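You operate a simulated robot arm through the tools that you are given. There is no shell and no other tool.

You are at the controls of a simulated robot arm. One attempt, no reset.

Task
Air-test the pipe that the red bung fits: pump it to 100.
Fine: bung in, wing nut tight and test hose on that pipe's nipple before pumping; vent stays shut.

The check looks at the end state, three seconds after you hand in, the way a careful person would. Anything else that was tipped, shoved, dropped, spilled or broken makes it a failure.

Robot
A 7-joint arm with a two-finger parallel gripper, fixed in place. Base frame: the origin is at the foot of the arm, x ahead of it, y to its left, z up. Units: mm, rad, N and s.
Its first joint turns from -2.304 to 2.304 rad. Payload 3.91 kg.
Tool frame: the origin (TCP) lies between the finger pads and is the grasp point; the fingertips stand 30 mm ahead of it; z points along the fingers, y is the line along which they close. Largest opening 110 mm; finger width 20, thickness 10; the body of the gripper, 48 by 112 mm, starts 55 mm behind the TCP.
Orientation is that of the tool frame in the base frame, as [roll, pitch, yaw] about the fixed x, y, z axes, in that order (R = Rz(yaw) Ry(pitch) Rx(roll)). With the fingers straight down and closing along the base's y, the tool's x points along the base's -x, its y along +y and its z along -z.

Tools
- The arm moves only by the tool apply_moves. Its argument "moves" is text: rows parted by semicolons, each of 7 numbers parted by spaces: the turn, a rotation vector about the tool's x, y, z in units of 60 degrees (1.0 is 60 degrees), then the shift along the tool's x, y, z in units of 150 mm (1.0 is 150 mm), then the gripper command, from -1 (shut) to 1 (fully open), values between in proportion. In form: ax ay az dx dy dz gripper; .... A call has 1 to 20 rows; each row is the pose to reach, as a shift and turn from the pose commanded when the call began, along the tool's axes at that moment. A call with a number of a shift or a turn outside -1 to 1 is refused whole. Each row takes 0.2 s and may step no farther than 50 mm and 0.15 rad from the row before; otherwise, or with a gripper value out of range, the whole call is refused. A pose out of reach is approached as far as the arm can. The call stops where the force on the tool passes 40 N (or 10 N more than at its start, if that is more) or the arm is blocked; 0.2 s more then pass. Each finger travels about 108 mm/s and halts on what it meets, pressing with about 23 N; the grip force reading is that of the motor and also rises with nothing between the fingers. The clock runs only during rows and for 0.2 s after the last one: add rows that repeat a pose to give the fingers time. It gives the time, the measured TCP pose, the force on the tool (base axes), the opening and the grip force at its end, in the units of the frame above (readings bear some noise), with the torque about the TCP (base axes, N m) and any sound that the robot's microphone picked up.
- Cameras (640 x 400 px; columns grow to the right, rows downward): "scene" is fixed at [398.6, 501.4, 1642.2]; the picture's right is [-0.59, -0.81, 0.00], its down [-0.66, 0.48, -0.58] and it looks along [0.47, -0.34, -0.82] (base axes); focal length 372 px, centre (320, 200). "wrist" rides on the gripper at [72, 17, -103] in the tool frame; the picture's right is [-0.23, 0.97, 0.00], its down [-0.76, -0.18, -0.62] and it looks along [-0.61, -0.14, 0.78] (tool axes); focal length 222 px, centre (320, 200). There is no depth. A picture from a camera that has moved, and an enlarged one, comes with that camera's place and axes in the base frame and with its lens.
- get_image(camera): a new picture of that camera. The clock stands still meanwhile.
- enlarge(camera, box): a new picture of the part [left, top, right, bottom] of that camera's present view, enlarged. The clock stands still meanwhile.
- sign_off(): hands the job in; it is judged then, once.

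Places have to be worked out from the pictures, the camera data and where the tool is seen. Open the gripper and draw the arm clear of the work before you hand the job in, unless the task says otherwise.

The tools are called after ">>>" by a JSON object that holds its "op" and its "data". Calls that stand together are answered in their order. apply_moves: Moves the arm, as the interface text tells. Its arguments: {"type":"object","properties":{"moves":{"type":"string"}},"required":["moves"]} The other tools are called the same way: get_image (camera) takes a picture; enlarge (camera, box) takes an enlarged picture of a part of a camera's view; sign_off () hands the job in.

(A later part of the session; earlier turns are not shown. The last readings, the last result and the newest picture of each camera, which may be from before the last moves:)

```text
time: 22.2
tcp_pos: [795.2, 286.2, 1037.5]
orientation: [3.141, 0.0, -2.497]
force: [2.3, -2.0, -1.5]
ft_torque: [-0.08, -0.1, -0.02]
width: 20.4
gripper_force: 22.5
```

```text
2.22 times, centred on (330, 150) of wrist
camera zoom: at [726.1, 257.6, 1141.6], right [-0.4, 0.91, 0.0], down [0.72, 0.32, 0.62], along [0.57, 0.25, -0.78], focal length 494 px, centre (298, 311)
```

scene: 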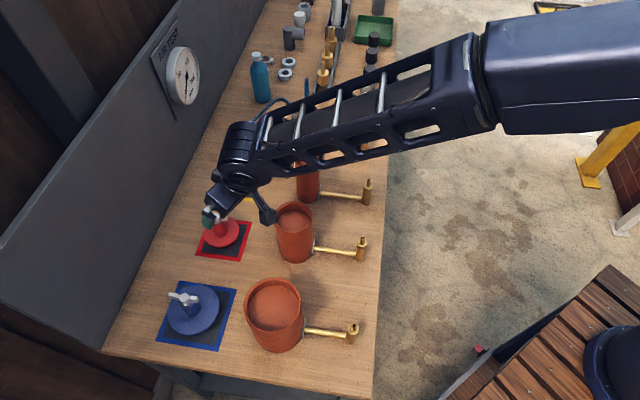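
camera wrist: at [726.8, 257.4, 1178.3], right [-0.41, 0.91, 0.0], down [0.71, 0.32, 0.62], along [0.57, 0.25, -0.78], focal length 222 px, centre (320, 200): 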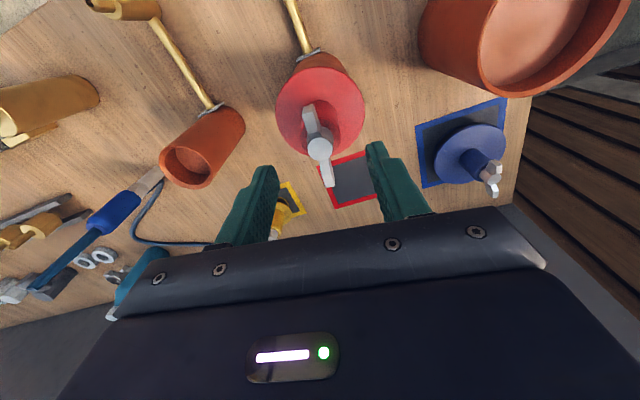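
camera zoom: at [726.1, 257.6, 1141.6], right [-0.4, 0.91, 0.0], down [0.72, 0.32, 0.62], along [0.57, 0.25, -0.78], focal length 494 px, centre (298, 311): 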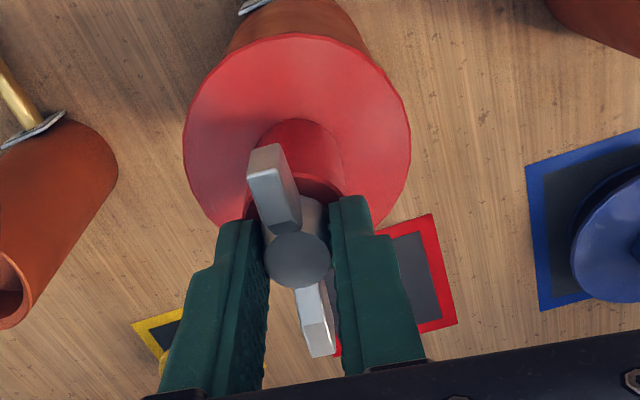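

Boss gripped (20.4 mm). I turn clockwise (tool +z) about 75° and watch torque and sound.

>>> {"op": "apply_moves", "data": {"moves": "0 0 0.125 0 0 0 -1; 0 0 0.25 0 0 0 -1; 0 0 0.375 0 0 0 -1; 0 0 0.5 0 0 0 -1; 0 0 0.625 0 0 0 -1; 0 0 0.75 0 0 0 -1; 0 0 0.875 0 0 0 -1; 0 0 1 0 0 0 -1; 0 0 1 0 0 0 -1"}}

>>> {"op": "enlarge", "data": {"camera": "wrist", "box": [240, 60, 420, 240]}}

>>> {"op": "enlarge", "data": {"camera": "scene", "box": [250, 150, 330, 250]}}

```text
time: 24.2
tcp_pos: [794.5, 286.1, 1038.3]
orientation: [3.141, 0.001, 2.739]
force: [6.5, -5.7, -0.5]
ft_torque: [-0.18, -0.32, 0.01]
width: 20.5
gripper_force: 22.8
```

```text
2.22 times, centred on (330, 150) of wrist
camera zoom: at [734.1, 331.1, 1141.6], right [0.59, 0.81, 0.0], down [0.63, -0.46, 0.62], along [0.5, -0.37, -0.78], focal length 494 px, centre (298, 311)
```

zoom: 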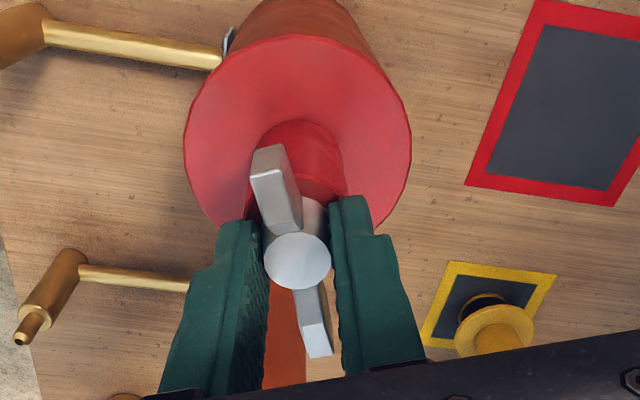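

```text
4.00 times, centred on (290, 200) of scene
camera zoom: at [398.6, 501.4, 1642.2], right [-0.59, -0.81, 0.0], down [-0.66, 0.48, -0.58], along [0.47, -0.34, -0.82], focal length 1490 px, centre (440, 200)
```

zoom: 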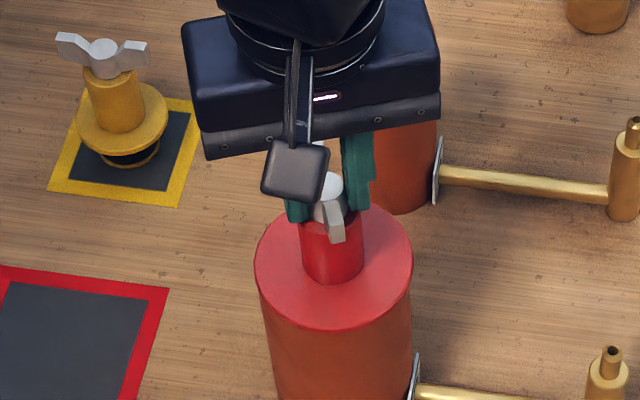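

The nut turns with the fingers, torque still low. I keep turning another 60°.

>>> {"op": "apply_moves", "data": {"moves": "0 0 0.125 0 0 0 -1; 0 0 0.25 0 0 0 -1; 0 0 0.375 0 0 0 -1; 0 0 0.5 0 0 0 -1; 0 0 0.625 0 0 0 -1; 0 0 0.75 0 0 0 -1; 0 0 0.875 0 0 0 -1; 0 0 1 0 0 0 -1; 0 0 1 0 0 0 -1"}}

>>> {"op": "enlarge", "data": {"camera": "wrist", "box": [240, 60, 420, 240]}}

```text
time: 26.2
tcp_pos: [793.6, 286.1, 1038.1]
orientation: [-3.141, 0.0, 1.693]
force: [0.1, -0.4, -0.6]
ft_torque: [0.02, -0.04, -0.02]
width: 20.3
gripper_force: 22.7
```

```text
2.22 times, centred on (330, 150) of wrist
camera zoom: at [801.1, 361.1, 1142.2], right [0.99, -0.11, 0.0], down [-0.08, -0.78, 0.62], along [-0.07, -0.62, -0.78], focal length 494 px, centre (298, 311)
```

zoom: 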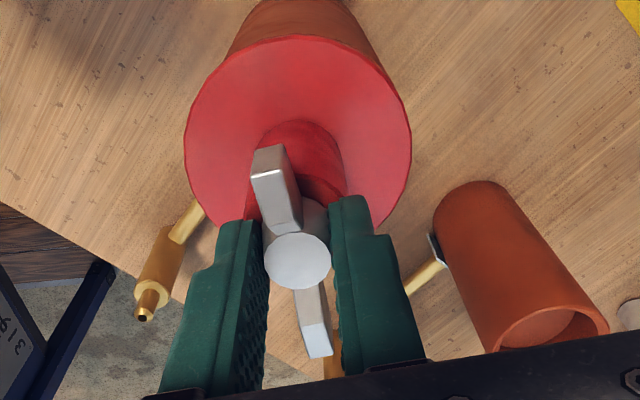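

Still free (torque ≈0). I continue clockwise another 60°.

>>> {"op": "apply_moves", "data": {"moves": "0 0 0.125 0 0 0 -1; 0 0 0.25 0 0 0 -1; 0 0 0.375 0 0 0 -1; 0 0 0.5 0 0 0 -1; 0 0 0.625 0 0 0 -1; 0 0 0.75 0 0 0 -1; 0 0 0.875 0 0 0 -1; 0 0 1 0 0 0 -1; 0 0 1 0 0 0 -1"}}

>>> {"op": "enlarge", "data": {"camera": "wrist", "box": [240, 60, 420, 240]}}

>>> {"op": "get_image", "data": {"camera": "scene"}}

```text
time: 28.2
tcp_pos: [793.9, 286.6, 1037.6]
orientation: [3.14, 0.0, 0.644]
force: [0.5, -0.8, 0.1]
ft_torque: [0.01, 0.0, 0.03]
width: 20.5
gripper_force: 23.0
```

```text
2.22 times, centred on (330, 150) of wrist
camera zoom: at [861.6, 317.6, 1142.2], right [0.4, -0.92, 0.0], down [-0.72, -0.32, 0.62], along [-0.57, -0.25, -0.78], focal length 494 px, centre (298, 311)
```

zoom: 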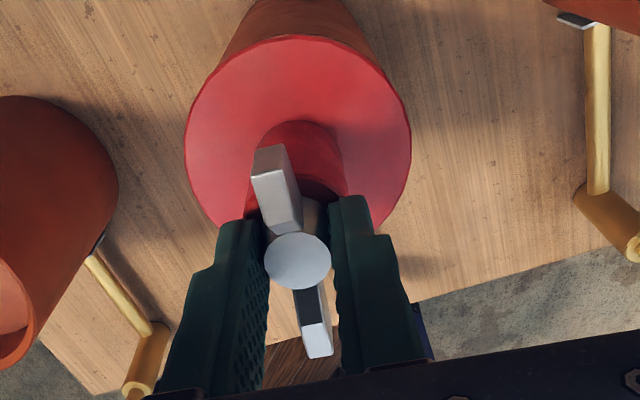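

```text
taken
```

scene: 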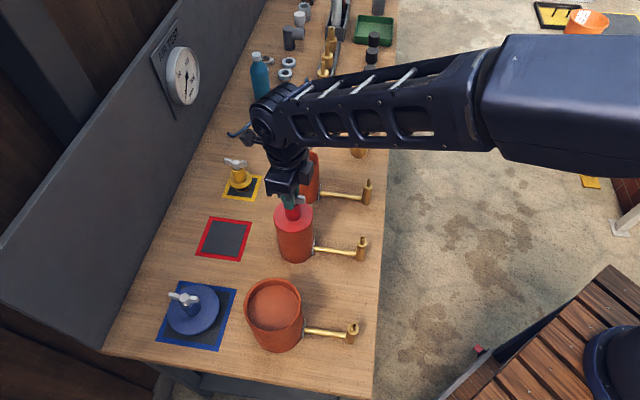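

Still free after 180°. I continue as far as the wrist allows.

>>> {"op": "apply_moves", "data": {"moves": "0 0 0.125 0 0 0 -1; 0 0 0.25 0 0 0 -1; 0 0 0.375 0 0 0 -1; 0 0 0.5 0 0 0 -1; 0 0 0.625 0 0 0 -1; 0 0 0.75 0 0 0 -1; 0 0 0.875 0 0 0 -1; 0 0 1 0 0 0 -1; 0 0 1 0 0 0 -1"}}

>>> {"op": "enlarge", "data": {"camera": "wrist", "box": [240, 60, 420, 240]}}

>>> {"op": "enlarge", "data": {"camera": "scene", "box": [250, 150, 330, 250]}}

```text
time: 30.2
tcp_pos: [794.4, 289.1, 1037.2]
orientation: [-3.14, 0.001, -0.202]
force: [5.7, 26.1, -5.1]
ft_torque: [0.59, 0.0, 0.08]
width: 20.3
gripper_force: 23.0
out of reach, approached as far as the arm can: row 7, 8, 9
```

```text
2.22 times, centred on (330, 150) of wrist
camera zoom: at [860.8, 259.2, 1141.5], right [-0.42, -0.91, 0.0], down [-0.71, 0.33, 0.62], along [-0.57, 0.26, -0.78], focal length 494 px, centre (298, 311)
```

zoom: 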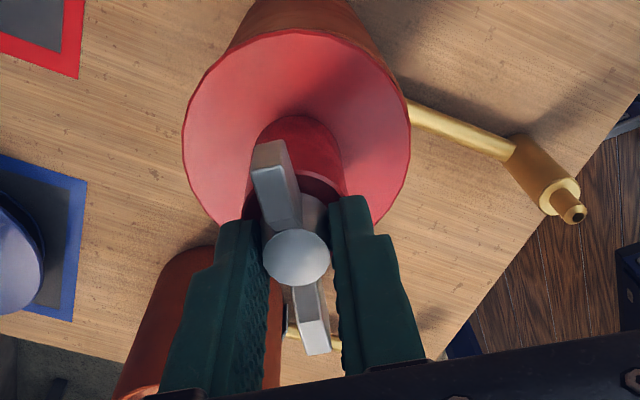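

```text
4.00 times, centred on (290, 200) of scene
camera zoom: at [398.6, 501.4, 1642.2], right [-0.59, -0.81, 0.0], down [-0.66, 0.48, -0.58], along [0.47, -0.34, -0.82], focal length 1490 px, centre (440, 200)
```

zoom: 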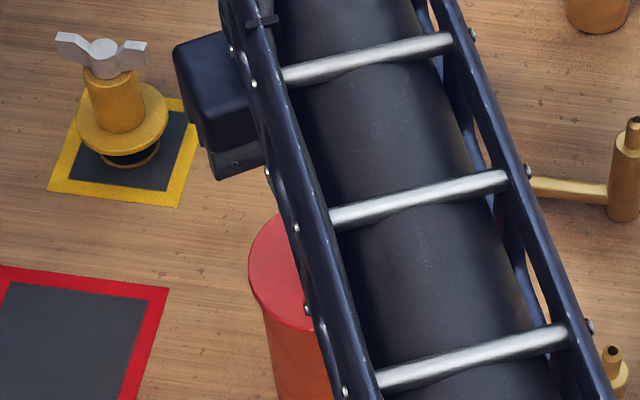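

The wrist reached its limit after ~228° total, with some side load. I open, rise clear, and rotate back.

>>> {"op": "apply_moves", "data": {"moves": "0 0 -0.14 0 0 0 -0.3; 0 0 -0.2 0 0 0 0.1; 0 0 -0.2 0 0 0 0.1; 0 0 -0.2 0 0 -0.15 0.1; 0 0 -0.2 0 0 -0.3 0.1; 0 0 -0.2 0 0 -0.3 0.1"}}

>>> {"op": "get_image", "data": {"camera": "scene"}}

>>> {"op": "enlarge", "data": {"camera": "wrist", "box": [240, 60, 420, 240]}}

```text
time: 31.6
tcp_pos: [794.1, 287.2, 1082.8]
orientation: [3.141, 0.001, 0.005]
force: [0.6, 0.5, -1.2]
ft_torque: [0.03, 0.02, 0.0]
width: 60.5
gripper_force: 0.0
```

```text
taken
```

scene: 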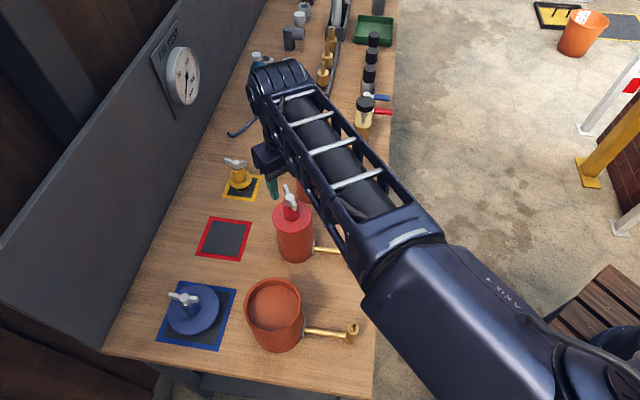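

```text
2.22 times, centred on (330, 150) of wrist
camera zoom: at [865.5, 271.2, 1187.6], right [-0.22, -0.97, 0.0], down [-0.76, 0.17, 0.62], along [-0.61, 0.14, -0.78], focal length 494 px, centre (298, 311)
```

zoom: 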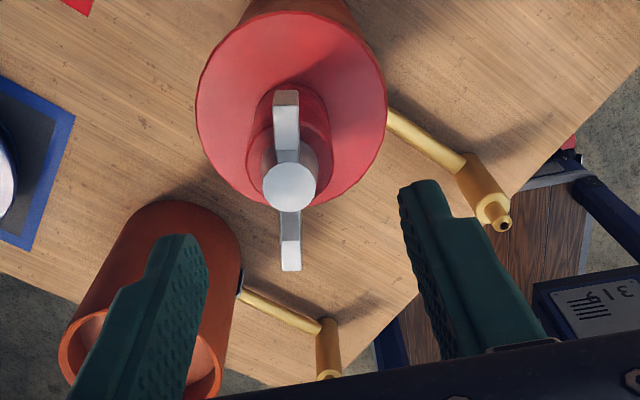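

The nut followed fully (wings now at about -12°). I check the nut height and bung in the scene zoom, and the gauge/hub for any change.

>>> {"op": "enlarge", "data": {"camera": "scene", "box": [255, 170, 325, 270]}}

>>> {"op": "enlarge", "data": {"camera": "wrist", "box": [280, 60, 360, 160]}}

```text
4.00 times, centred on (290, 220) of scene
camera zoom: at [398.6, 501.4, 1642.2], right [-0.59, -0.81, 0.0], down [-0.66, 0.48, -0.58], along [0.47, -0.34, -0.82], focal length 1490 px, centre (440, 120)
```

zoom: 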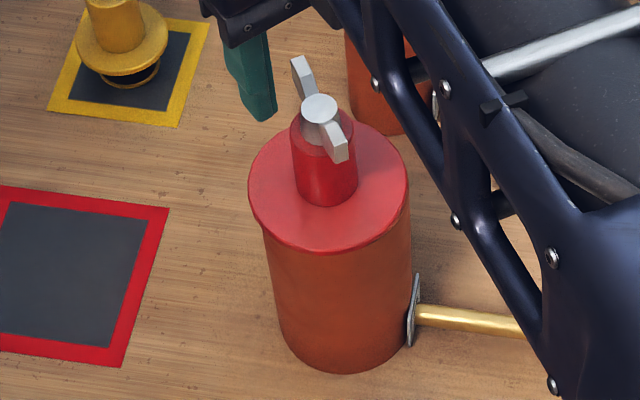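

```text
4.00 times, centred on (320, 110) of wrist
camera zoom: at [865.5, 271.2, 1187.6], right [-0.22, -0.97, 0.0], down [-0.76, 0.17, 0.62], along [-0.61, 0.14, -0.78], focal length 888 px, centre (320, 560)
```

zoom: 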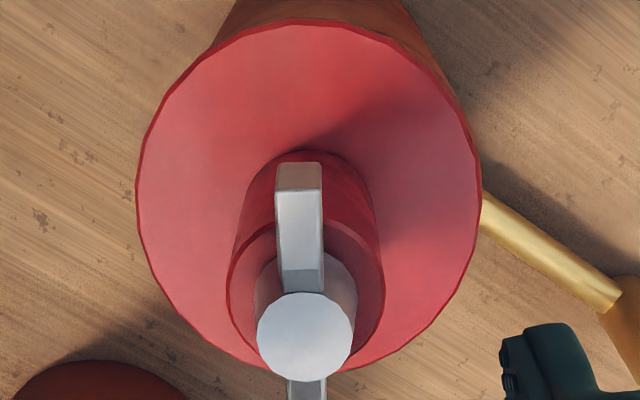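

The nut has visibly sunk relative to the hub, so it threads; the bung shifted ~3 mm sideways under the side load, which I'll re-centre when re-gripping. I rotate the wrist back counter-clockwise.

>>> {"op": "apply_moves", "data": {"moves": "0 0 -0.125 0 0 0 0.1; 0 0 -0.25 0 0 0 0.1; 0 0 -0.375 0 0 0 0.1; 0 0 -0.5 0 0 0 0.1; 0 0 -0.625 0 0 0 0.1; 0 0 -0.75 0 0 0 0.1; 0 0 -0.875 0 0 0 0.1; 0 0 -1 0 0 0 0.1"}}

>>> {"op": "apply_moves", "data": {"moves": "0 0 -0.125 0 0 0 0.1; 0 0 -0.25 0 0 0 0.1; 0 0 -0.375 0 0 0 0.1; 0 0 -0.5 0 0 0 0.1; 0 0 -0.625 0 0 0 0.1; 0 0 -0.75 0 0 0 0.1; 0 0 -0.875 0 0 0 0.1; 0 0 -1 0 0 0 0.1"}}

>>> {"op": "apply_moves", "data": {"moves": "0 0 -0.125 0 0 0 0.1; 0 0 -0.25 0 0 0 0.1; 0 0 -0.375 0 0 0 0.1; 0 0 -0.5 0 0 0 0.1; 0 0 -0.625 0 0 0 0.1; 0 0 -0.75 0 0 0 0.1; 0 0 -0.8 0 0 0 0.1; 0 0 -0.8 0 0 0 0.1"}}

>>> {"op": "get_image", "data": {"camera": "wrist"}}

>>> {"op": "enlarge", "data": {"camera": "scene", "box": [255, 170, 325, 270]}}

```text
time: 33.4
tcp_pos: [794.5, 286.9, 1082.7]
orientation: [-3.141, 0.0, 1.055]
force: [-0.2, 0.7, 0.2]
ft_torque: [-0.01, -0.04, 0.0]
width: 60.5
gripper_force: 0.1
```

```text
time: 35.2
tcp_pos: [794.5, 286.0, 1082.8]
orientation: [3.141, 0.0, 2.101]
force: [-0.7, 0.4, 0.8]
ft_torque: [0.0, -0.04, -0.03]
width: 60.8
gripper_force: 0.1
```

```text
time: 37.0
tcp_pos: [794.1, 287.0, 1083.0]
orientation: [3.141, -0.001, 2.937]
force: [-0.3, -0.5, 0.2]
ft_torque: [0.01, -0.04, 0.0]
width: 60.5
gripper_force: 0.0
```

```text
taken
camera wrist: at [725.3, 318.4, 1187.4], right [0.42, 0.91, 0.0], down [0.71, -0.33, 0.62], along [0.57, -0.26, -0.78], focal length 222 px, centre (320, 200)
```

wrist: 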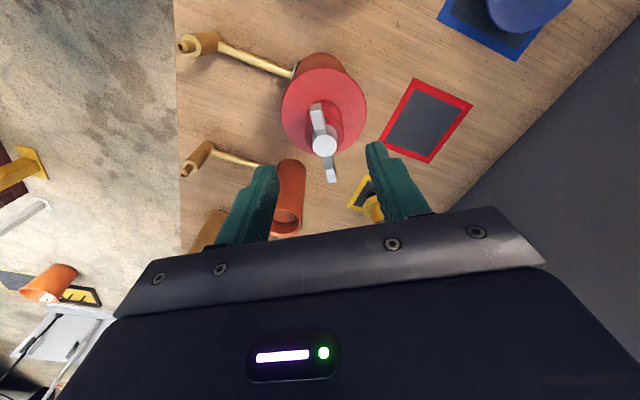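

```text
4.00 times, centred on (290, 220) of scene
camera zoom: at [398.6, 501.4, 1642.2], right [-0.59, -0.81, 0.0], down [-0.66, 0.48, -0.58], along [0.47, -0.34, -0.82], focal length 1490 px, centre (440, 120)
```

zoom: 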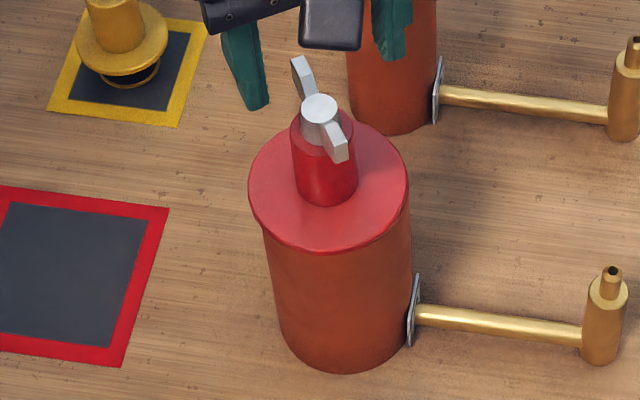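

Wings aligned with tool again (ψ≈-12°). I descend and grip; closing will also re-centre the bung.

>>> {"op": "apply_moves", "data": {"moves": "0 0 0 0 0 0.12 0.1; 0 0 0 0 0 0.24 0.1; 0 0 0 0 0 0.313 0.1; 0 0 0 0 0 0.313 0.1; 0 0 0 0 0 0.313 -0.4; 0 0 0 0 0 0.313 -1; 0 0 0 0 0 0.313 -1; 0 0 0 0 0 0.313 -1"}}

>>> {"op": "apply_moves", "data": {"moves": "0 0 0.125 0 0 0 -1; 0 0 0.25 0 0 0 -1; 0 0 0.375 0 0 0 -1; 0 0 0.5 0 0 0 -1; 0 0 0.625 0 0 0 -1; 0 0 0.75 0 0 0 -1; 0 0 0.875 0 0 0 -1; 0 0 1 0 0 0 -1; 0 0 1 0 0 0 -1"}}

>>> {"op": "enlarge", "data": {"camera": "wrist", "box": [240, 60, 420, 240]}}

>>> {"op": "enlarge", "data": {"camera": "scene", "box": [255, 170, 325, 270]}}

```text
time: 38.9
tcp_pos: [794.8, 288.4, 1036.1]
orientation: [3.139, 0.002, 2.94]
force: [7.9, 10.8, -5.1]
ft_torque: [0.25, -0.21, -0.15]
width: 33.3
gripper_force: 23.2
stopped in row 8: the force on the tool passed its limit at 40 N (the readings are from after the stop); the commanded pose is now the measured one
```

```text
time: 40.9
tcp_pos: [795.3, 287.4, 1037.1]
orientation: [3.137, -0.002, 1.887]
force: [23.9, 13.3, 15.6]
ft_torque: [0.04, -0.77, -0.1]
width: 20.9
gripper_force: 23.4
```

```text
2.22 times, centred on (330, 150) of wrist
camera zoom: at [787.6, 362.9, 1141.2], right [1.0, 0.09, 0.0], down [0.07, -0.78, 0.62], along [0.06, -0.62, -0.78], focal length 494 px, centre (298, 311)
```

zoom: 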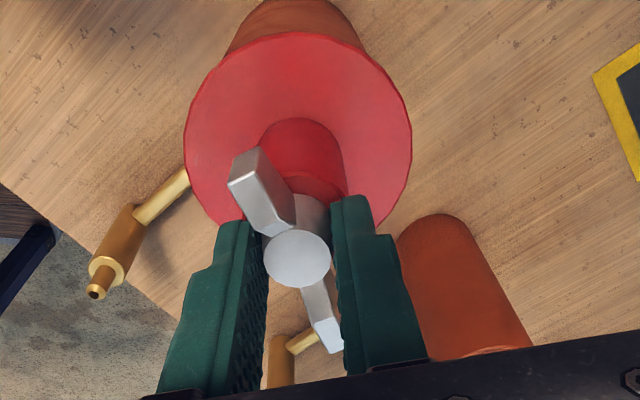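

```text
4.00 times, centred on (290, 220) of scene
camera zoom: at [398.6, 501.4, 1642.2], right [-0.59, -0.81, 0.0], down [-0.66, 0.48, -0.58], along [0.47, -0.34, -0.82], focal length 1490 px, centre (440, 120)
```

zoom: 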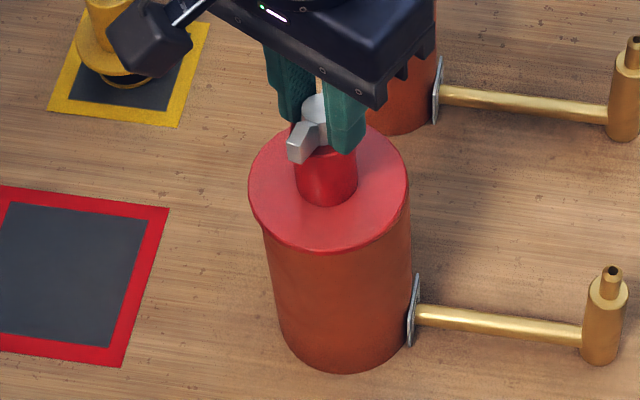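

The tips first caught the hub top (33 mm) and then slipped onto the boss, with the nut lagging a bit. I open and rise a few mm to re-grip cleanly higher.

>>> {"op": "apply_moves", "data": {"moves": "0 0 0 0 0 0 -0.5; 0 0 0 0 0 0 -0.1; 0 0 0 0 0 -0.05 0.1; 0 0 0 0 0 -0.2 0.1; 0 0 0 0 0 -0.2 0.1"}}

>>> {"op": "enlarge", "data": {"camera": "wrist", "box": [240, 60, 420, 240]}}

>>> {"op": "enlarge", "data": {"camera": "scene", "box": [255, 170, 325, 270]}}

```text
time: 42.1
tcp_pos: [791.0, 288.5, 1065.6]
orientation: [3.139, 0.0, 1.891]
force: [0.2, -0.1, -0.3]
ft_torque: [0.03, 0.01, 0.02]
width: 60.4
gripper_force: 0.1
```

```text
2.22 times, centred on (330, 150) of wrist
camera zoom: at [785.0, 364.3, 1170.5], right [1.0, 0.09, 0.0], down [0.07, -0.78, 0.62], along [0.06, -0.62, -0.78], focal length 494 px, centre (298, 311)
```

zoom: 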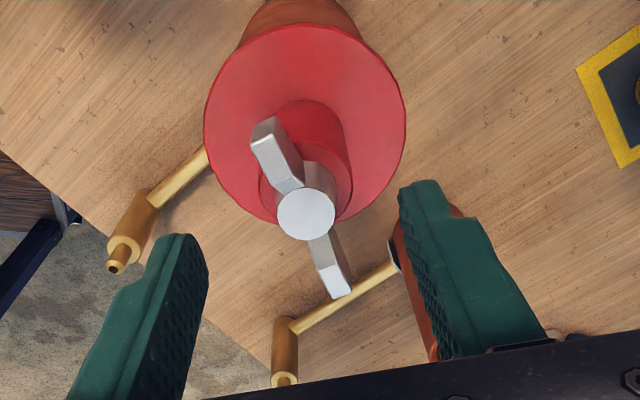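

```text
4.00 times, centred on (290, 220) of scene
camera zoom: at [398.6, 501.4, 1642.2], right [-0.59, -0.81, 0.0], down [-0.66, 0.48, -0.58], along [0.47, -0.34, -0.82], focal length 1490 px, centre (440, 120)
```

zoom: 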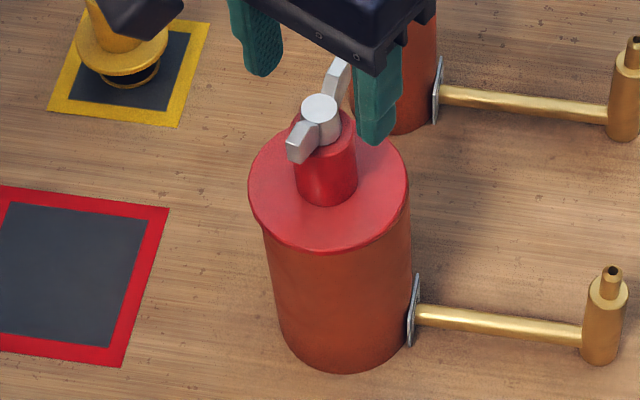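

The boss is at about (795.5,289.5), wings at about -63°; the bung itself stayed put, so the nut really turns. I re-align and grip with the tips a bit higher (TCP z≈1041).

>>> {"op": "apply_moves", "data": {"moves": "0 0 -0.1 -0.003 0.031 0 0.1; 0 0 -0.15 -0.003 0.031 0.08 0.1; 0 0 -0.15 -0.003 0.031 0.164 0.1; 0 0 -0.15 -0.003 0.031 0.164 0.1; 0 0 -0.15 -0.003 0.031 0.164 -0.4; 0 0 -0.15 -0.003 0.031 0.164 -1; 0 0 -0.15 -0.003 0.031 0.164 -1; 0 0 -0.15 -0.003 0.031 0.164 -1"}}

>>> {"op": "enlarge", "data": {"camera": "wrist", "box": [240, 60, 420, 240]}}

```text
time: 43.8
tcp_pos: [796.6, 288.7, 1042.3]
orientation: [-3.138, -0.002, 2.05]
force: [-14.0, -5.7, 8.7]
ft_torque: [-0.24, 0.26, 0.02]
width: 20.4
gripper_force: 23.2
stopped in row 8: the force on the tool passed its limit at 41 N (the readings are from after the stop); the commanded pose is now the measured one
```

```text
2.22 times, centred on (330, 150) of wrist
camera zoom: at [777.5, 361.6, 1145.8], right [0.97, 0.25, 0.0], down [0.19, -0.76, 0.62], along [0.15, -0.6, -0.78], focal length 494 px, centre (298, 311)
```

zoom: 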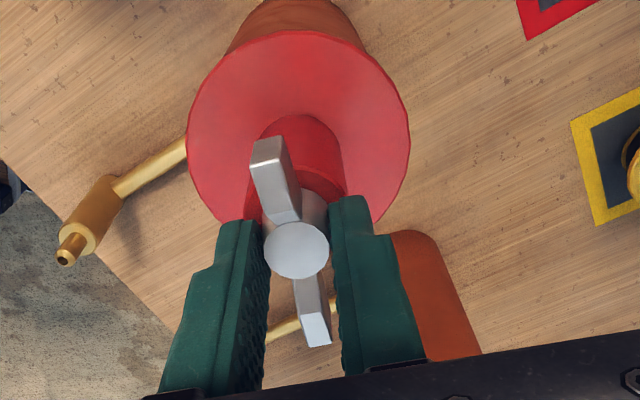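

Boss gripped cleanly; the bung now resists sliding. I nudge TCP 1 mm to relieve side load and turn clockwise, 60°.

>>> {"op": "apply_moves", "data": {"moves": "0 0 0 0 -0.006 0 -1; 0 0 0.125 0 -0.006 0 -1; 0 0 0.25 0 -0.006 0 -1; 0 0 0.375 0 -0.006 0 -1; 0 0 0.5 0 -0.006 0 -1; 0 0 0.625 0 -0.006 0 -1; 0 0 0.75 0 -0.006 0 -1; 0 0 0.875 0 -0.006 0 -1; 0 0 1 0 -0.006 0 -1; 0 0 1 0 -0.006 0 -1"}}

>>> {"op": "enlarge", "data": {"camera": "wrist", "box": [240, 60, 420, 240]}}

```text
time: 46.0
tcp_pos: [796.8, 289.4, 1041.2]
orientation: [-3.14, 0.001, 0.999]
force: [-16.3, 2.5, 0.9]
ft_torque: [0.23, 0.14, 0.16]
width: 20.5
gripper_force: 22.9
```

```text
2.22 times, centred on (330, 150) of wrist
camera zoom: at [848.8, 342.6, 1144.8], right [0.7, -0.72, 0.0], down [-0.56, -0.55, 0.62], along [-0.45, -0.43, -0.78], focal length 494 px, centre (298, 311)
```

zoom: 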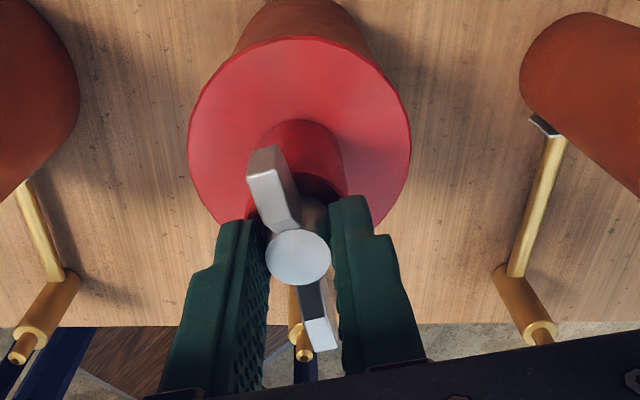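

Torque about z is beginning to show (0.16 N·m). I continue another ~55°.

>>> {"op": "apply_moves", "data": {"moves": "0 0 0.125 0 0 0 -1; 0 0 0.25 0 0 0 -1; 0 0 0.375 0 0 0 -1; 0 0 0.5 0 0 0 -1; 0 0 0.625 0 0 0 -1; 0 0 0.75 0 0 0 -1; 0 0 0.875 0 0 0 -1; 0 0 0.92 0 0 0 -1; 0 0 0.92 0 0 0 -1"}}

>>> {"op": "enlarge", "data": {"camera": "wrist", "box": [240, 60, 420, 240]}}

```text
time: 48.0
tcp_pos: [796.0, 289.1, 1040.4]
orientation: [3.141, 0.004, 0.039]
force: [-22.6, 7.1, 2.7]
ft_torque: [-0.14, 0.07, 4.93]
width: 41.8
gripper_force: 23.4
```

```text
2.22 times, centred on (330, 150) of wrist
camera zoom: at [868.3, 276.3, 1144.1], right [-0.19, -0.98, 0.0], down [-0.77, 0.15, 0.63], along [-0.61, 0.12, -0.78], focal length 494 px, centre (298, 311)
```

zoom: 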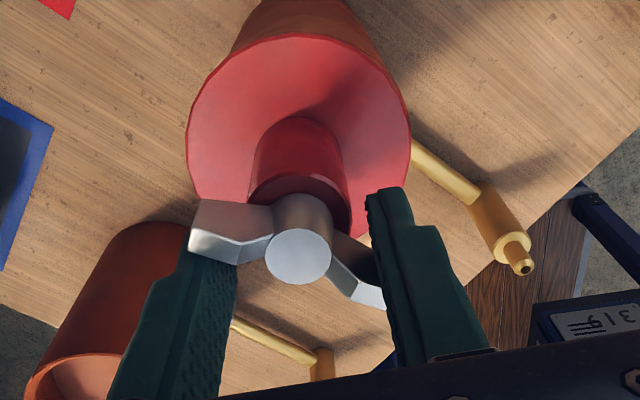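

Torque rose to 4.9 N·m and the fingers rode over the wings: the nut has become tight. I open, rise, and check its orientation.

>>> {"op": "apply_moves", "data": {"moves": "0 0 -0.05 0 0 0 -0.1; 0 0 -0.1 0 0 0 0.1; 0 0 -0.1 0 0 0 0.2; 0 0 -0.1 0 0 -0.15 0.2; 0 0 -0.1 0 0 -0.25 0.2; 0 0 -0.1 0 0 -0.25 0.2"}}

>>> {"op": "enlarge", "data": {"camera": "wrist", "box": [240, 60, 420, 240]}}

>>> {"op": "enlarge", "data": {"camera": "scene", "box": [255, 170, 325, 270]}}

```text
time: 49.4
tcp_pos: [798.2, 288.8, 1078.2]
orientation: [3.14, 0.003, 0.141]
force: [-0.1, 0.5, 0.1]
ft_torque: [0.0, -0.02, 0.02]
width: 66.0
gripper_force: 0.1
```

```text
2.22 times, centred on (330, 150) of wrist
camera zoom: at [871.5, 283.6, 1181.7], right [-0.09, -1.0, 0.0], down [-0.78, 0.07, 0.63], along [-0.62, 0.05, -0.78], focal length 494 px, centre (298, 311)
```

zoom: 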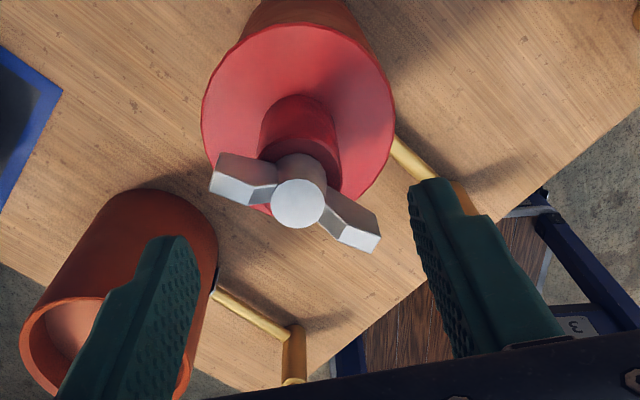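

```text
4.00 times, centred on (290, 220) of scene
camera zoom: at [398.6, 501.4, 1642.2], right [-0.59, -0.81, 0.0], down [-0.66, 0.48, -0.58], along [0.47, -0.34, -0.82], focal length 1490 px, centre (440, 120)
```

zoom: 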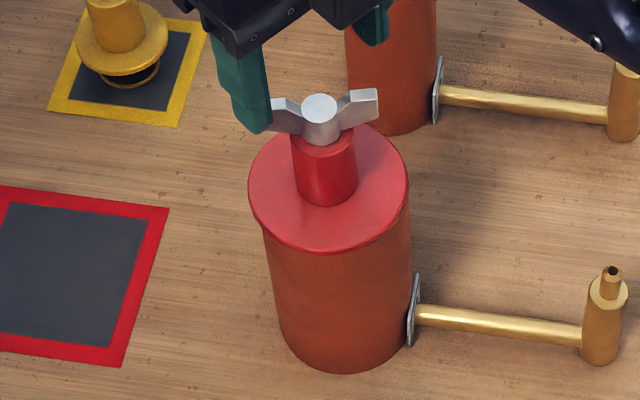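

The nut stopped at about -120° after ~337° of turning. I re-align with the wings and apply another turn to confirm it is truly tight.

>>> {"op": "apply_moves", "data": {"moves": "0 0 -0.125 -0.018 -0.004 0 0.2; 0 0 -0.25 -0.018 -0.004 0 0.2; 0 0 -0.375 -0.018 -0.004 0 0.2; 0 0 -0.5 -0.018 -0.004 0 0.2; 0 0 -0.625 -0.018 -0.004 0 0.2; 0 0 -0.75 -0.018 -0.004 0 0.1; 0 0 -0.875 -0.018 -0.004 0 0.1; 0 0 -0.875 -0.018 -0.004 0.12 0.1; 0 0 -0.875 -0.018 -0.004 0.248 0.1; 0 0 -0.875 -0.018 -0.004 0.248 0.1"}}

>>> {"op": "enlarge", "data": {"camera": "wrist", "box": [240, 60, 420, 240]}}

```text
time: 51.6
tcp_pos: [794.2, 288.5, 1042.2]
orientation: [-3.139, -0.001, 1.059]
force: [0.4, -0.8, -0.7]
ft_torque: [-0.01, 0.03, 0.01]
width: 60.7
gripper_force: 0.1
```

```text
2.22 times, centred on (330, 150) of wrist
camera zoom: at [843.3, 344.6, 1145.8], right [0.74, -0.67, 0.0], down [-0.53, -0.58, 0.62], along [-0.42, -0.46, -0.78], focal length 494 px, centre (298, 311)
```

zoom: 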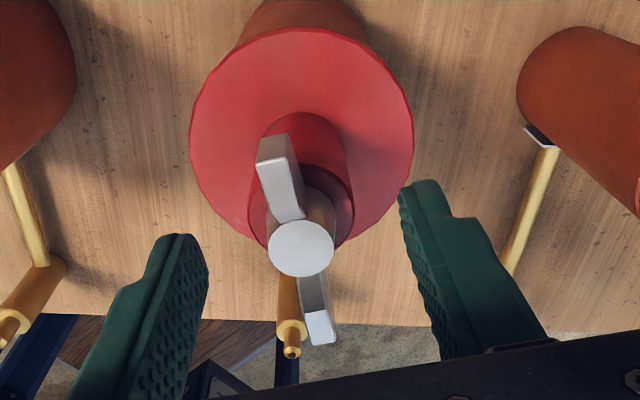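

Aligned. I close and turn clockwise ~50°, watching the torque.

>>> {"op": "apply_moves", "data": {"moves": "0 0 0 0 0.008 0 -0.4; 0 0 0 0 0.008 0 -1; 0 0 0 0 0.008 0 -1; 0 0 0 0 0.008 0 -1; 0 0 0.125 0 0.008 0 -1; 0 0 0.25 0 0.008 0 -1; 0 0 0.375 0 0.008 0 -1; 0 0 0.45 0 0.008 0 -1; 0 0 0.45 0 0.008 0 -1"}}

>>> {"op": "enlarge", "data": {"camera": "wrist", "box": [240, 60, 420, 240]}}

>>> {"op": "enlarge", "data": {"camera": "scene", "box": [255, 170, 325, 270]}}

```text
time: 53.6
tcp_pos: [795.1, 289.8, 1041.7]
orientation: [-3.139, 0.001, 0.588]
force: [-4.2, 3.5, 3.5]
ft_torque: [0.01, 0.0, 0.03]
width: 20.8
gripper_force: 23.3
```

```text
2.22 times, centred on (330, 150) of wrist
camera zoom: at [863.6, 315.5, 1145.2], right [0.35, -0.94, 0.0], down [-0.73, -0.27, 0.62], along [-0.59, -0.22, -0.78], focal length 494 px, centre (298, 311)
```

zoom: 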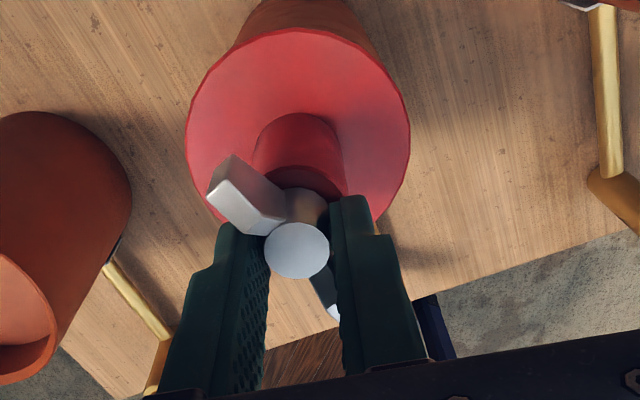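

```text
4.00 times, centred on (290, 220) of scene
camera zoom: at [398.6, 501.4, 1642.2], right [-0.59, -0.81, 0.0], down [-0.66, 0.48, -0.58], along [0.47, -0.34, -0.82], focal length 1490 px, centre (440, 120)
```

zoom: 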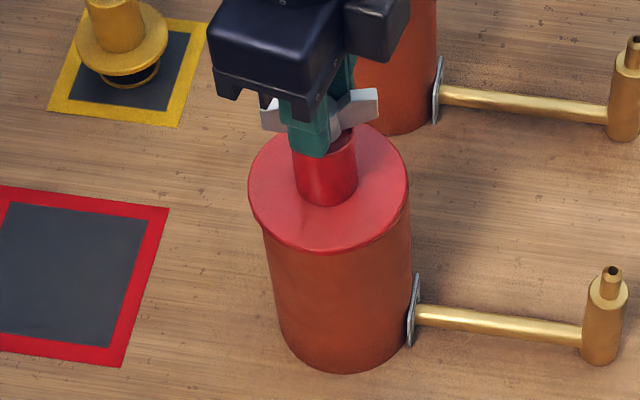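

The nut stayed put while the fingers slipped, and earlier it held 4.9 N·m, so it's tight. I release, rise, and rotate the wrist back for the hose.

>>> {"op": "apply_moves", "data": {"moves": "0 0 0 0 0 0 -0.3; 0 0 0 0 0 0 0.2; 0 0 0 0 0 -0.1 0.2; 0 0 0 0 0 -0.35 0.2; 0 0 0 0 0 -0.6 0.2; 0 0 -0.14 0 0 -0.6 0.2; 0 0 -0.28 0 0 -0.6 0.2; 0 0 -0.42 0 0 -0.6 0.2; 0 0 -0.56 0 0 -0.6 0.2; 0 0 -0.7 0 0 -0.6 0.2; 0 0 -0.84 0 0 -0.6 0.2; 0 0 -0.98 0 0 -0.6 0.2; 0 0 -0.98 0 0 -0.6 0.2"}}

>>> {"op": "enlarge", "data": {"camera": "scene", "box": [255, 170, 325, 270]}}

```text
time: 56.4
tcp_pos: [794.9, 288.1, 1130.6]
orientation: [-3.138, -0.004, 1.616]
force: [0.3, -0.3, -0.3]
ft_torque: [0.0, 0.02, 0.0]
width: 65.7
gripper_force: 0.1
```

```text
4.00 times, centred on (290, 220) of scene
camera zoom: at [398.6, 501.4, 1642.2], right [-0.59, -0.81, 0.0], down [-0.66, 0.48, -0.58], along [0.47, -0.34, -0.82], focal length 1490 px, centre (440, 120)
```

zoom: 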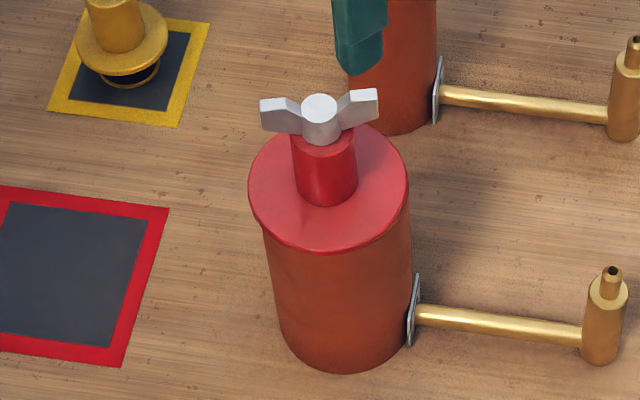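

The bung is in with nut tight. I swing the wrist back and move toward the hose area at a safe height.

>>> {"op": "apply_moves", "data": {"moves": "0 0 -0.125 -0.12 0.01 0 0.5; 0 0 -0.25 -0.24 0.02 0 0.5; 0 0 -0.375 -0.36 0.03 0 0.5; 0 0 -0.5 -0.48 0.04 0 0.5; 0 0 -0.625 -0.6 0.05 0 0.5; 0 0 -0.75 -0.72 0.06 0 0.5; 0 0 -0.875 -0.84 0.08 0 0.5; 0 0 -1 -0.94 0.09 0 0.5; 0 0 -1 -0.94 0.09 0 0.5"}}

>>> {"op": "get_image", "data": {"camera": "wrist"}}

```text
time: 58.4
tcp_pos: [813.8, 147.3, 1131.6]
orientation: [-3.141, -0.002, 2.664]
force: [0.1, 0.4, -0.6]
ft_torque: [0.0, 0.01, -0.01]
width: 82.6
gripper_force: 0.1
```

```text
taken
camera wrist: at [757.2, 197.6, 1234.5], right [0.65, 0.76, 0.0], down [0.6, -0.51, 0.62], along [0.47, -0.4, -0.78], focal length 222 px, centre (320, 200)
```

wrist: 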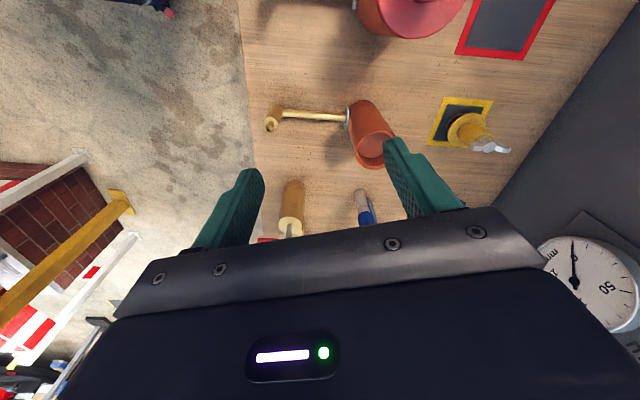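

I finish rotating to face +x and move to a viewing pose in front of the hose end.

>>> {"op": "apply_moves", "data": {"moves": "0 0 -0.12 -0.12 -0.11 -0.03 0.5; 0 0 -0.25 -0.25 -0.22 -0.06 0.5; 0 0 -0.38 -0.37 -0.33 -0.09 0.5; 0 0 -0.507 -0.495 -0.434 -0.12 0.5; 0 0 -0.507 -0.495 -0.434 -0.12 0.5"}}

>>> {"op": "get_image", "data": {"camera": "wrist"}}

>>> {"op": "get_image", "data": {"camera": "scene"}}

```text
time: 59.6
tcp_pos: [850.4, 54.3, 1149.7]
orientation: [3.14, -0.001, -3.09]
force: [-0.4, 0.5, -0.6]
ft_torque: [0.0, -0.01, -0.01]
width: 82.5
gripper_force: 0.1
```

```text
taken
camera wrist: at [776.5, 69.9, 1253.8], right [0.18, 0.98, 0.0], down [0.77, -0.14, 0.62], along [0.61, -0.11, -0.78], focal length 222 px, centre (320, 200)
```

wrist: 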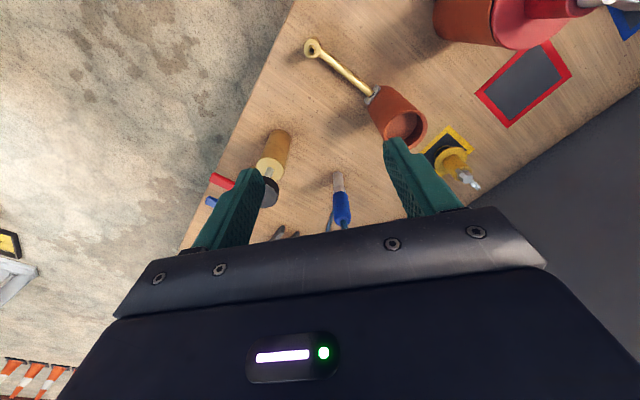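

```text
taken
```

scene: 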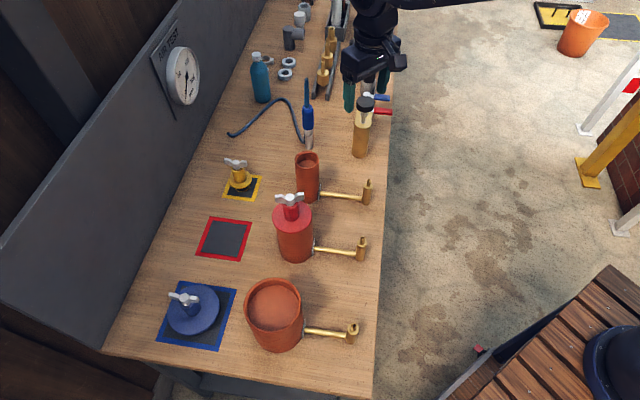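

Now I zoom in on the hose end and pump from the wrist to triangulate them.

>>> {"op": "enlarge", "data": {"camera": "wrist", "box": [190, 100, 390, 250]}}

>>> {"op": "enlarge", "data": {"camera": "wrist", "box": [290, 20, 430, 160]}}

```text
2.67 times, centred on (290, 175) of wrist
camera zoom: at [776.5, 69.9, 1253.8], right [0.18, 0.98, 0.0], down [0.77, -0.14, 0.62], along [0.61, -0.11, -0.78], focal length 592 px, centre (400, 267)
```

zoom: 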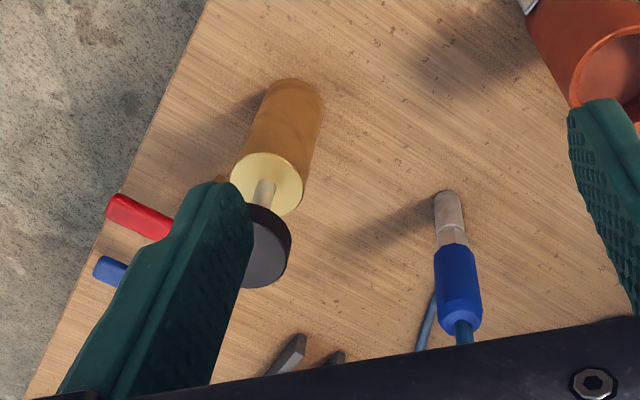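

```text
2.86 times, centred on (360, 90) of wrist
camera zoom: at [776.5, 69.9, 1253.8], right [0.18, 0.98, 0.0], down [0.77, -0.14, 0.62], along [0.61, -0.11, -0.78], focal length 635 px, centre (206, 514)
```

zoom: 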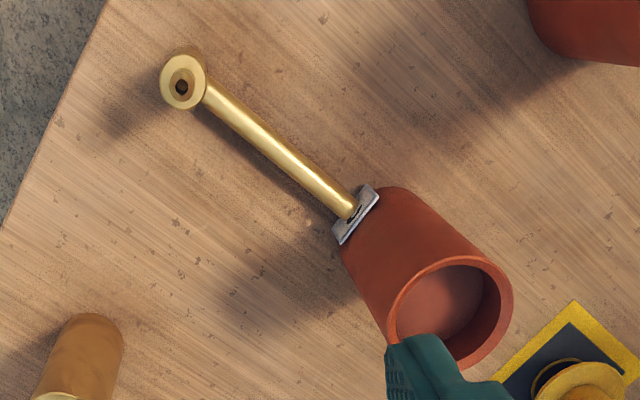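

Triangulated: hose coupling axis ≈(1062,63), blue sleeve z 876–958; red pipe nipple tip ≈(681,177,902). I tilt 45° outward and move to a pre-grasp point behind the sleeve.

>>> {"op": "apply_moves", "data": {"moves": "0 -0.125 0 -0.13 -0.002 0.14 0.5; 0 -0.25 0 -0.26 -0.005 0.28 0.5; 0 -0.375 0 -0.4 -0.007 0.44 0.5; 0 -0.5 0 -0.53 -0.01 0.59 0.5; 0 -0.625 0 -0.67 -0.012 0.75 0.5; 0 -0.75 0 -0.8 -0.015 0.907 0.5; 0 -0.75 0 -0.8 -0.015 0.907 0.5"}}

>>> {"op": "get_image", "data": {"camera": "wrist"}}

>>> {"op": "get_image", "data": {"camera": "scene"}}

```text
time: 61.2
tcp_pos: [969.7, 58.8, 1012.2]
orientation: [3.14, 0.784, -3.093]
force: [-0.5, 0.2, 0.3]
ft_torque: [0.01, -0.01, 0.01]
width: 82.3
gripper_force: 0.1
```

```text
taken
camera wrist: at [843.9, 70.7, 1035.3], right [0.11, 0.98, 0.16], down [0.11, -0.17, 0.98], along [0.99, -0.09, -0.12], focal length 222 px, centre (320, 200)
```

wrist: 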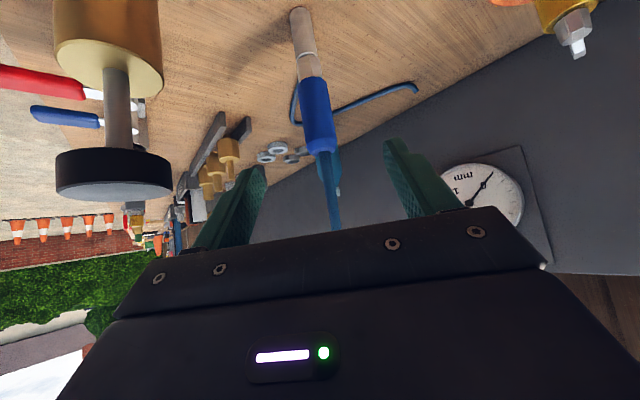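

```text
taken
```

scene: 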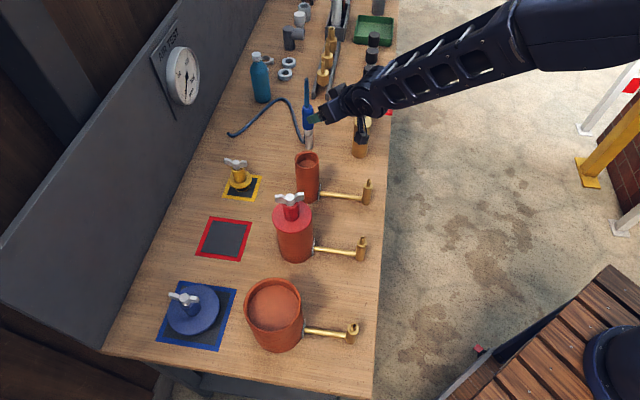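

Projection matches the sleeve. I advance 129 mm along the tool axis with fingers open around the sleeve.

>>> {"op": "apply_moves", "data": {"moves": "0 0 0 0 0 0.25 0.5; 0 0 0 -0.005 0 0.5 0.5; 0 0 0 -0.011 -0.002 0.7 0.5; 0 0 0 -0.011 -0.002 0.861 0.5; 0 0 0 -0.011 -0.002 0.861 0.5"}}

>>> {"op": "get_image", "data": {"camera": "wrist"}}

>>> {"op": "enlarge", "data": {"camera": "scene", "box": [270, 60, 400, 170]}}

```text
time: 62.4
tcp_pos: [1060.7, 64.0, 923.7]
orientation: [3.141, 0.783, -3.093]
force: [0.3, -1.0, 0.0]
ft_torque: [0.0, 0.02, 0.01]
width: 82.5
gripper_force: 0.0
```

```text
taken
camera wrist: at [935.7, 75.3, 946.0], right [0.11, 0.98, 0.16], down [0.11, -0.17, 0.98], along [0.99, -0.09, -0.13], focal length 222 px, centre (320, 200)
```

wrist: 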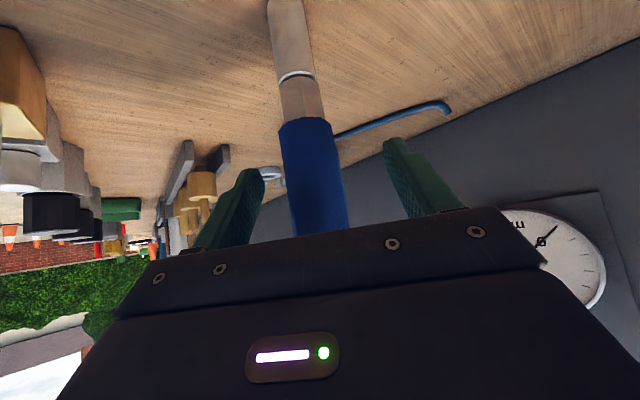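

```text
3.64 times, centred on (335, 115) of scene
camera zoom: at [398.6, 501.4, 1642.2], right [-0.59, -0.81, 0.0], down [-0.66, 0.48, -0.58], along [0.47, -0.34, -0.82], focal length 1355 px, centre (266, 509)
```

zoom: 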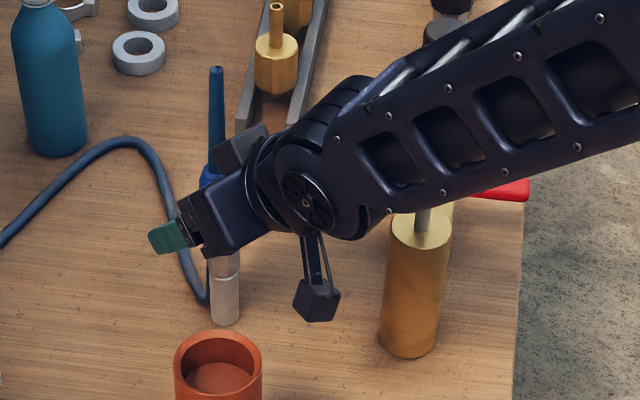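

The sleeve sits between the fingers. I close the gripper.

>>> {"op": "apply_moves", "data": {"moves": "0 0 0 0 0 0 0; 0 0 0 0 0 0 -0.4; 0 0 0 0 0 0 -1; 0 0 0 0 0 0 -1; 0 0 0 0 0 0 -1"}}

>>> {"op": "get_image", "data": {"camera": "wrist"}}

```text
time: 63.6
tcp_pos: [1060.3, 59.7, 922.9]
orientation: [3.141, 0.784, -3.095]
force: [1.1, -29.4, 1.3]
ft_torque: [-0.51, -0.08, -0.27]
width: 30.6
gripper_force: 22.7
```

```text
taken
camera wrist: at [935.9, 72.5, 946.1], right [0.11, 0.98, 0.16], down [0.11, -0.17, 0.98], along [0.99, -0.09, -0.13], focal length 222 px, centre (320, 200)
```

wrist: 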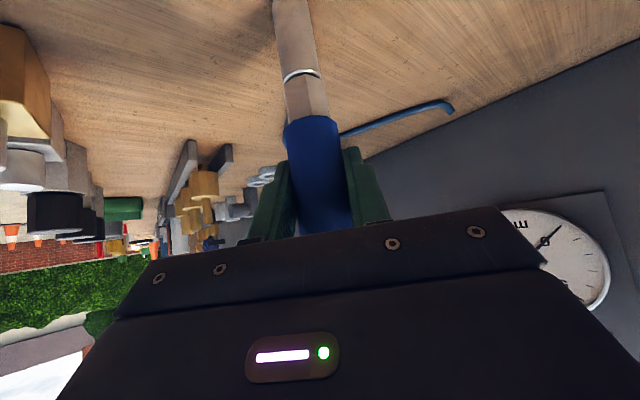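

Gripped at 30.6 mm; the coupling sits on a peg about 4-5 mm toward -y of my TCP. I relieve the side load before lifting.

>>> {"op": "apply_moves", "data": {"moves": "0 0 0 0 -0.015 0 -1; 0 0 0 0 -0.028 0 -1; 0 0 0 0 -0.028 0 -1"}}

```text
time: 64.4
tcp_pos: [1061.9, 61.5, 924.4]
orientation: [3.138, 0.783, -3.093]
force: [-9.0, -14.6, 7.2]
ft_torque: [-0.05, 0.25, -0.37]
width: 30.7
gripper_force: 23.0
```

Some side load remains; I shift a bit more toward -y and -x.

>>> {"op": "apply_moves", "data": {"moves": "0 0 0 0.004 -0.01 -0.004 -1; 0 0 0 0.006 -0.02 -0.006 -1; 0 0 0 0.006 -0.02 -0.006 -1"}}

>>> {"op": "enlarge", "data": {"camera": "scene", "box": [270, 60, 400, 170]}}

```text
time: 65.2
tcp_pos: [1061.2, 60.2, 923.1]
orientation: [3.138, 0.784, -3.089]
force: [11.8, 18.0, 10.5]
ft_torque: [0.54, -0.18, -0.23]
width: 30.8
gripper_force: 23.1
```

```text
3.64 times, centred on (335, 115) of scene
camera zoom: at [398.6, 501.4, 1642.2], right [-0.59, -0.81, 0.0], down [-0.66, 0.48, -0.58], along [0.47, -0.34, -0.82], focal length 1355 px, centre (266, 509)
```

zoom: 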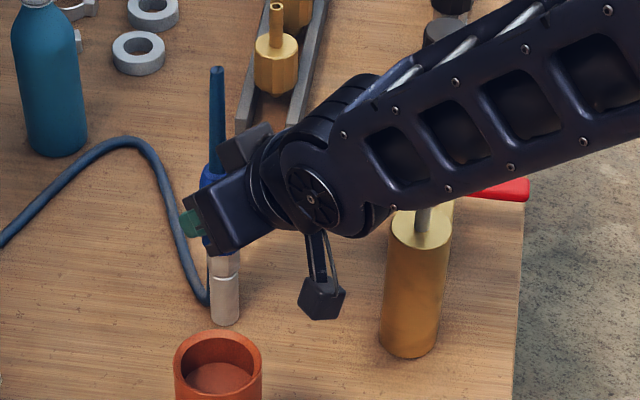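

Slightly overshot; I back half of it off and then lift vertically 15 mm to see if it comes free.

>>> {"op": "apply_moves", "data": {"moves": "0 0 0 -0.003 0.01 0.003 -1; 0 0 0 -0.003 0.01 0.003 -1; 0 0 0 -0.027 0.01 -0.021 -1; 0 0 0 -0.05 0.01 -0.044 -1; 0 0 0 -0.074 0.01 -0.068 -1; 0 0 0 -0.074 0.01 -0.068 -1"}}

>>> {"op": "enlarge", "data": {"camera": "scene", "box": [270, 60, 400, 170]}}

```text
time: 66.6
tcp_pos: [1062.3, 57.5, 936.8]
orientation: [3.142, 0.781, -3.093]
force: [-6.0, 1.4, -3.9]
ft_torque: [0.09, 0.43, 0.03]
width: 31.3
gripper_force: 22.8
```

```text
3.64 times, centred on (335, 115) of scene
camera zoom: at [398.6, 501.4, 1642.2], right [-0.59, -0.81, 0.0], down [-0.66, 0.48, -0.58], along [0.47, -0.34, -0.82], focal length 1355 px, centre (266, 509)
```

zoom: 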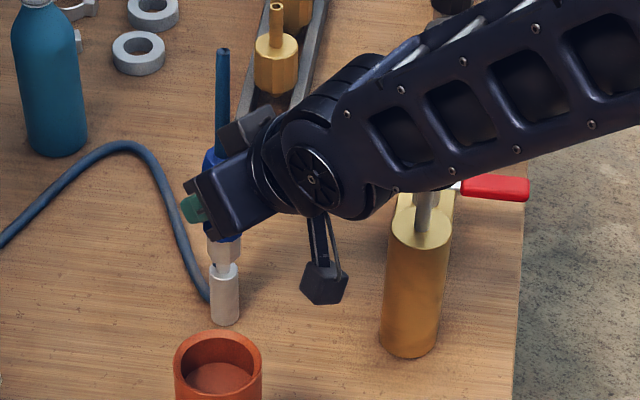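

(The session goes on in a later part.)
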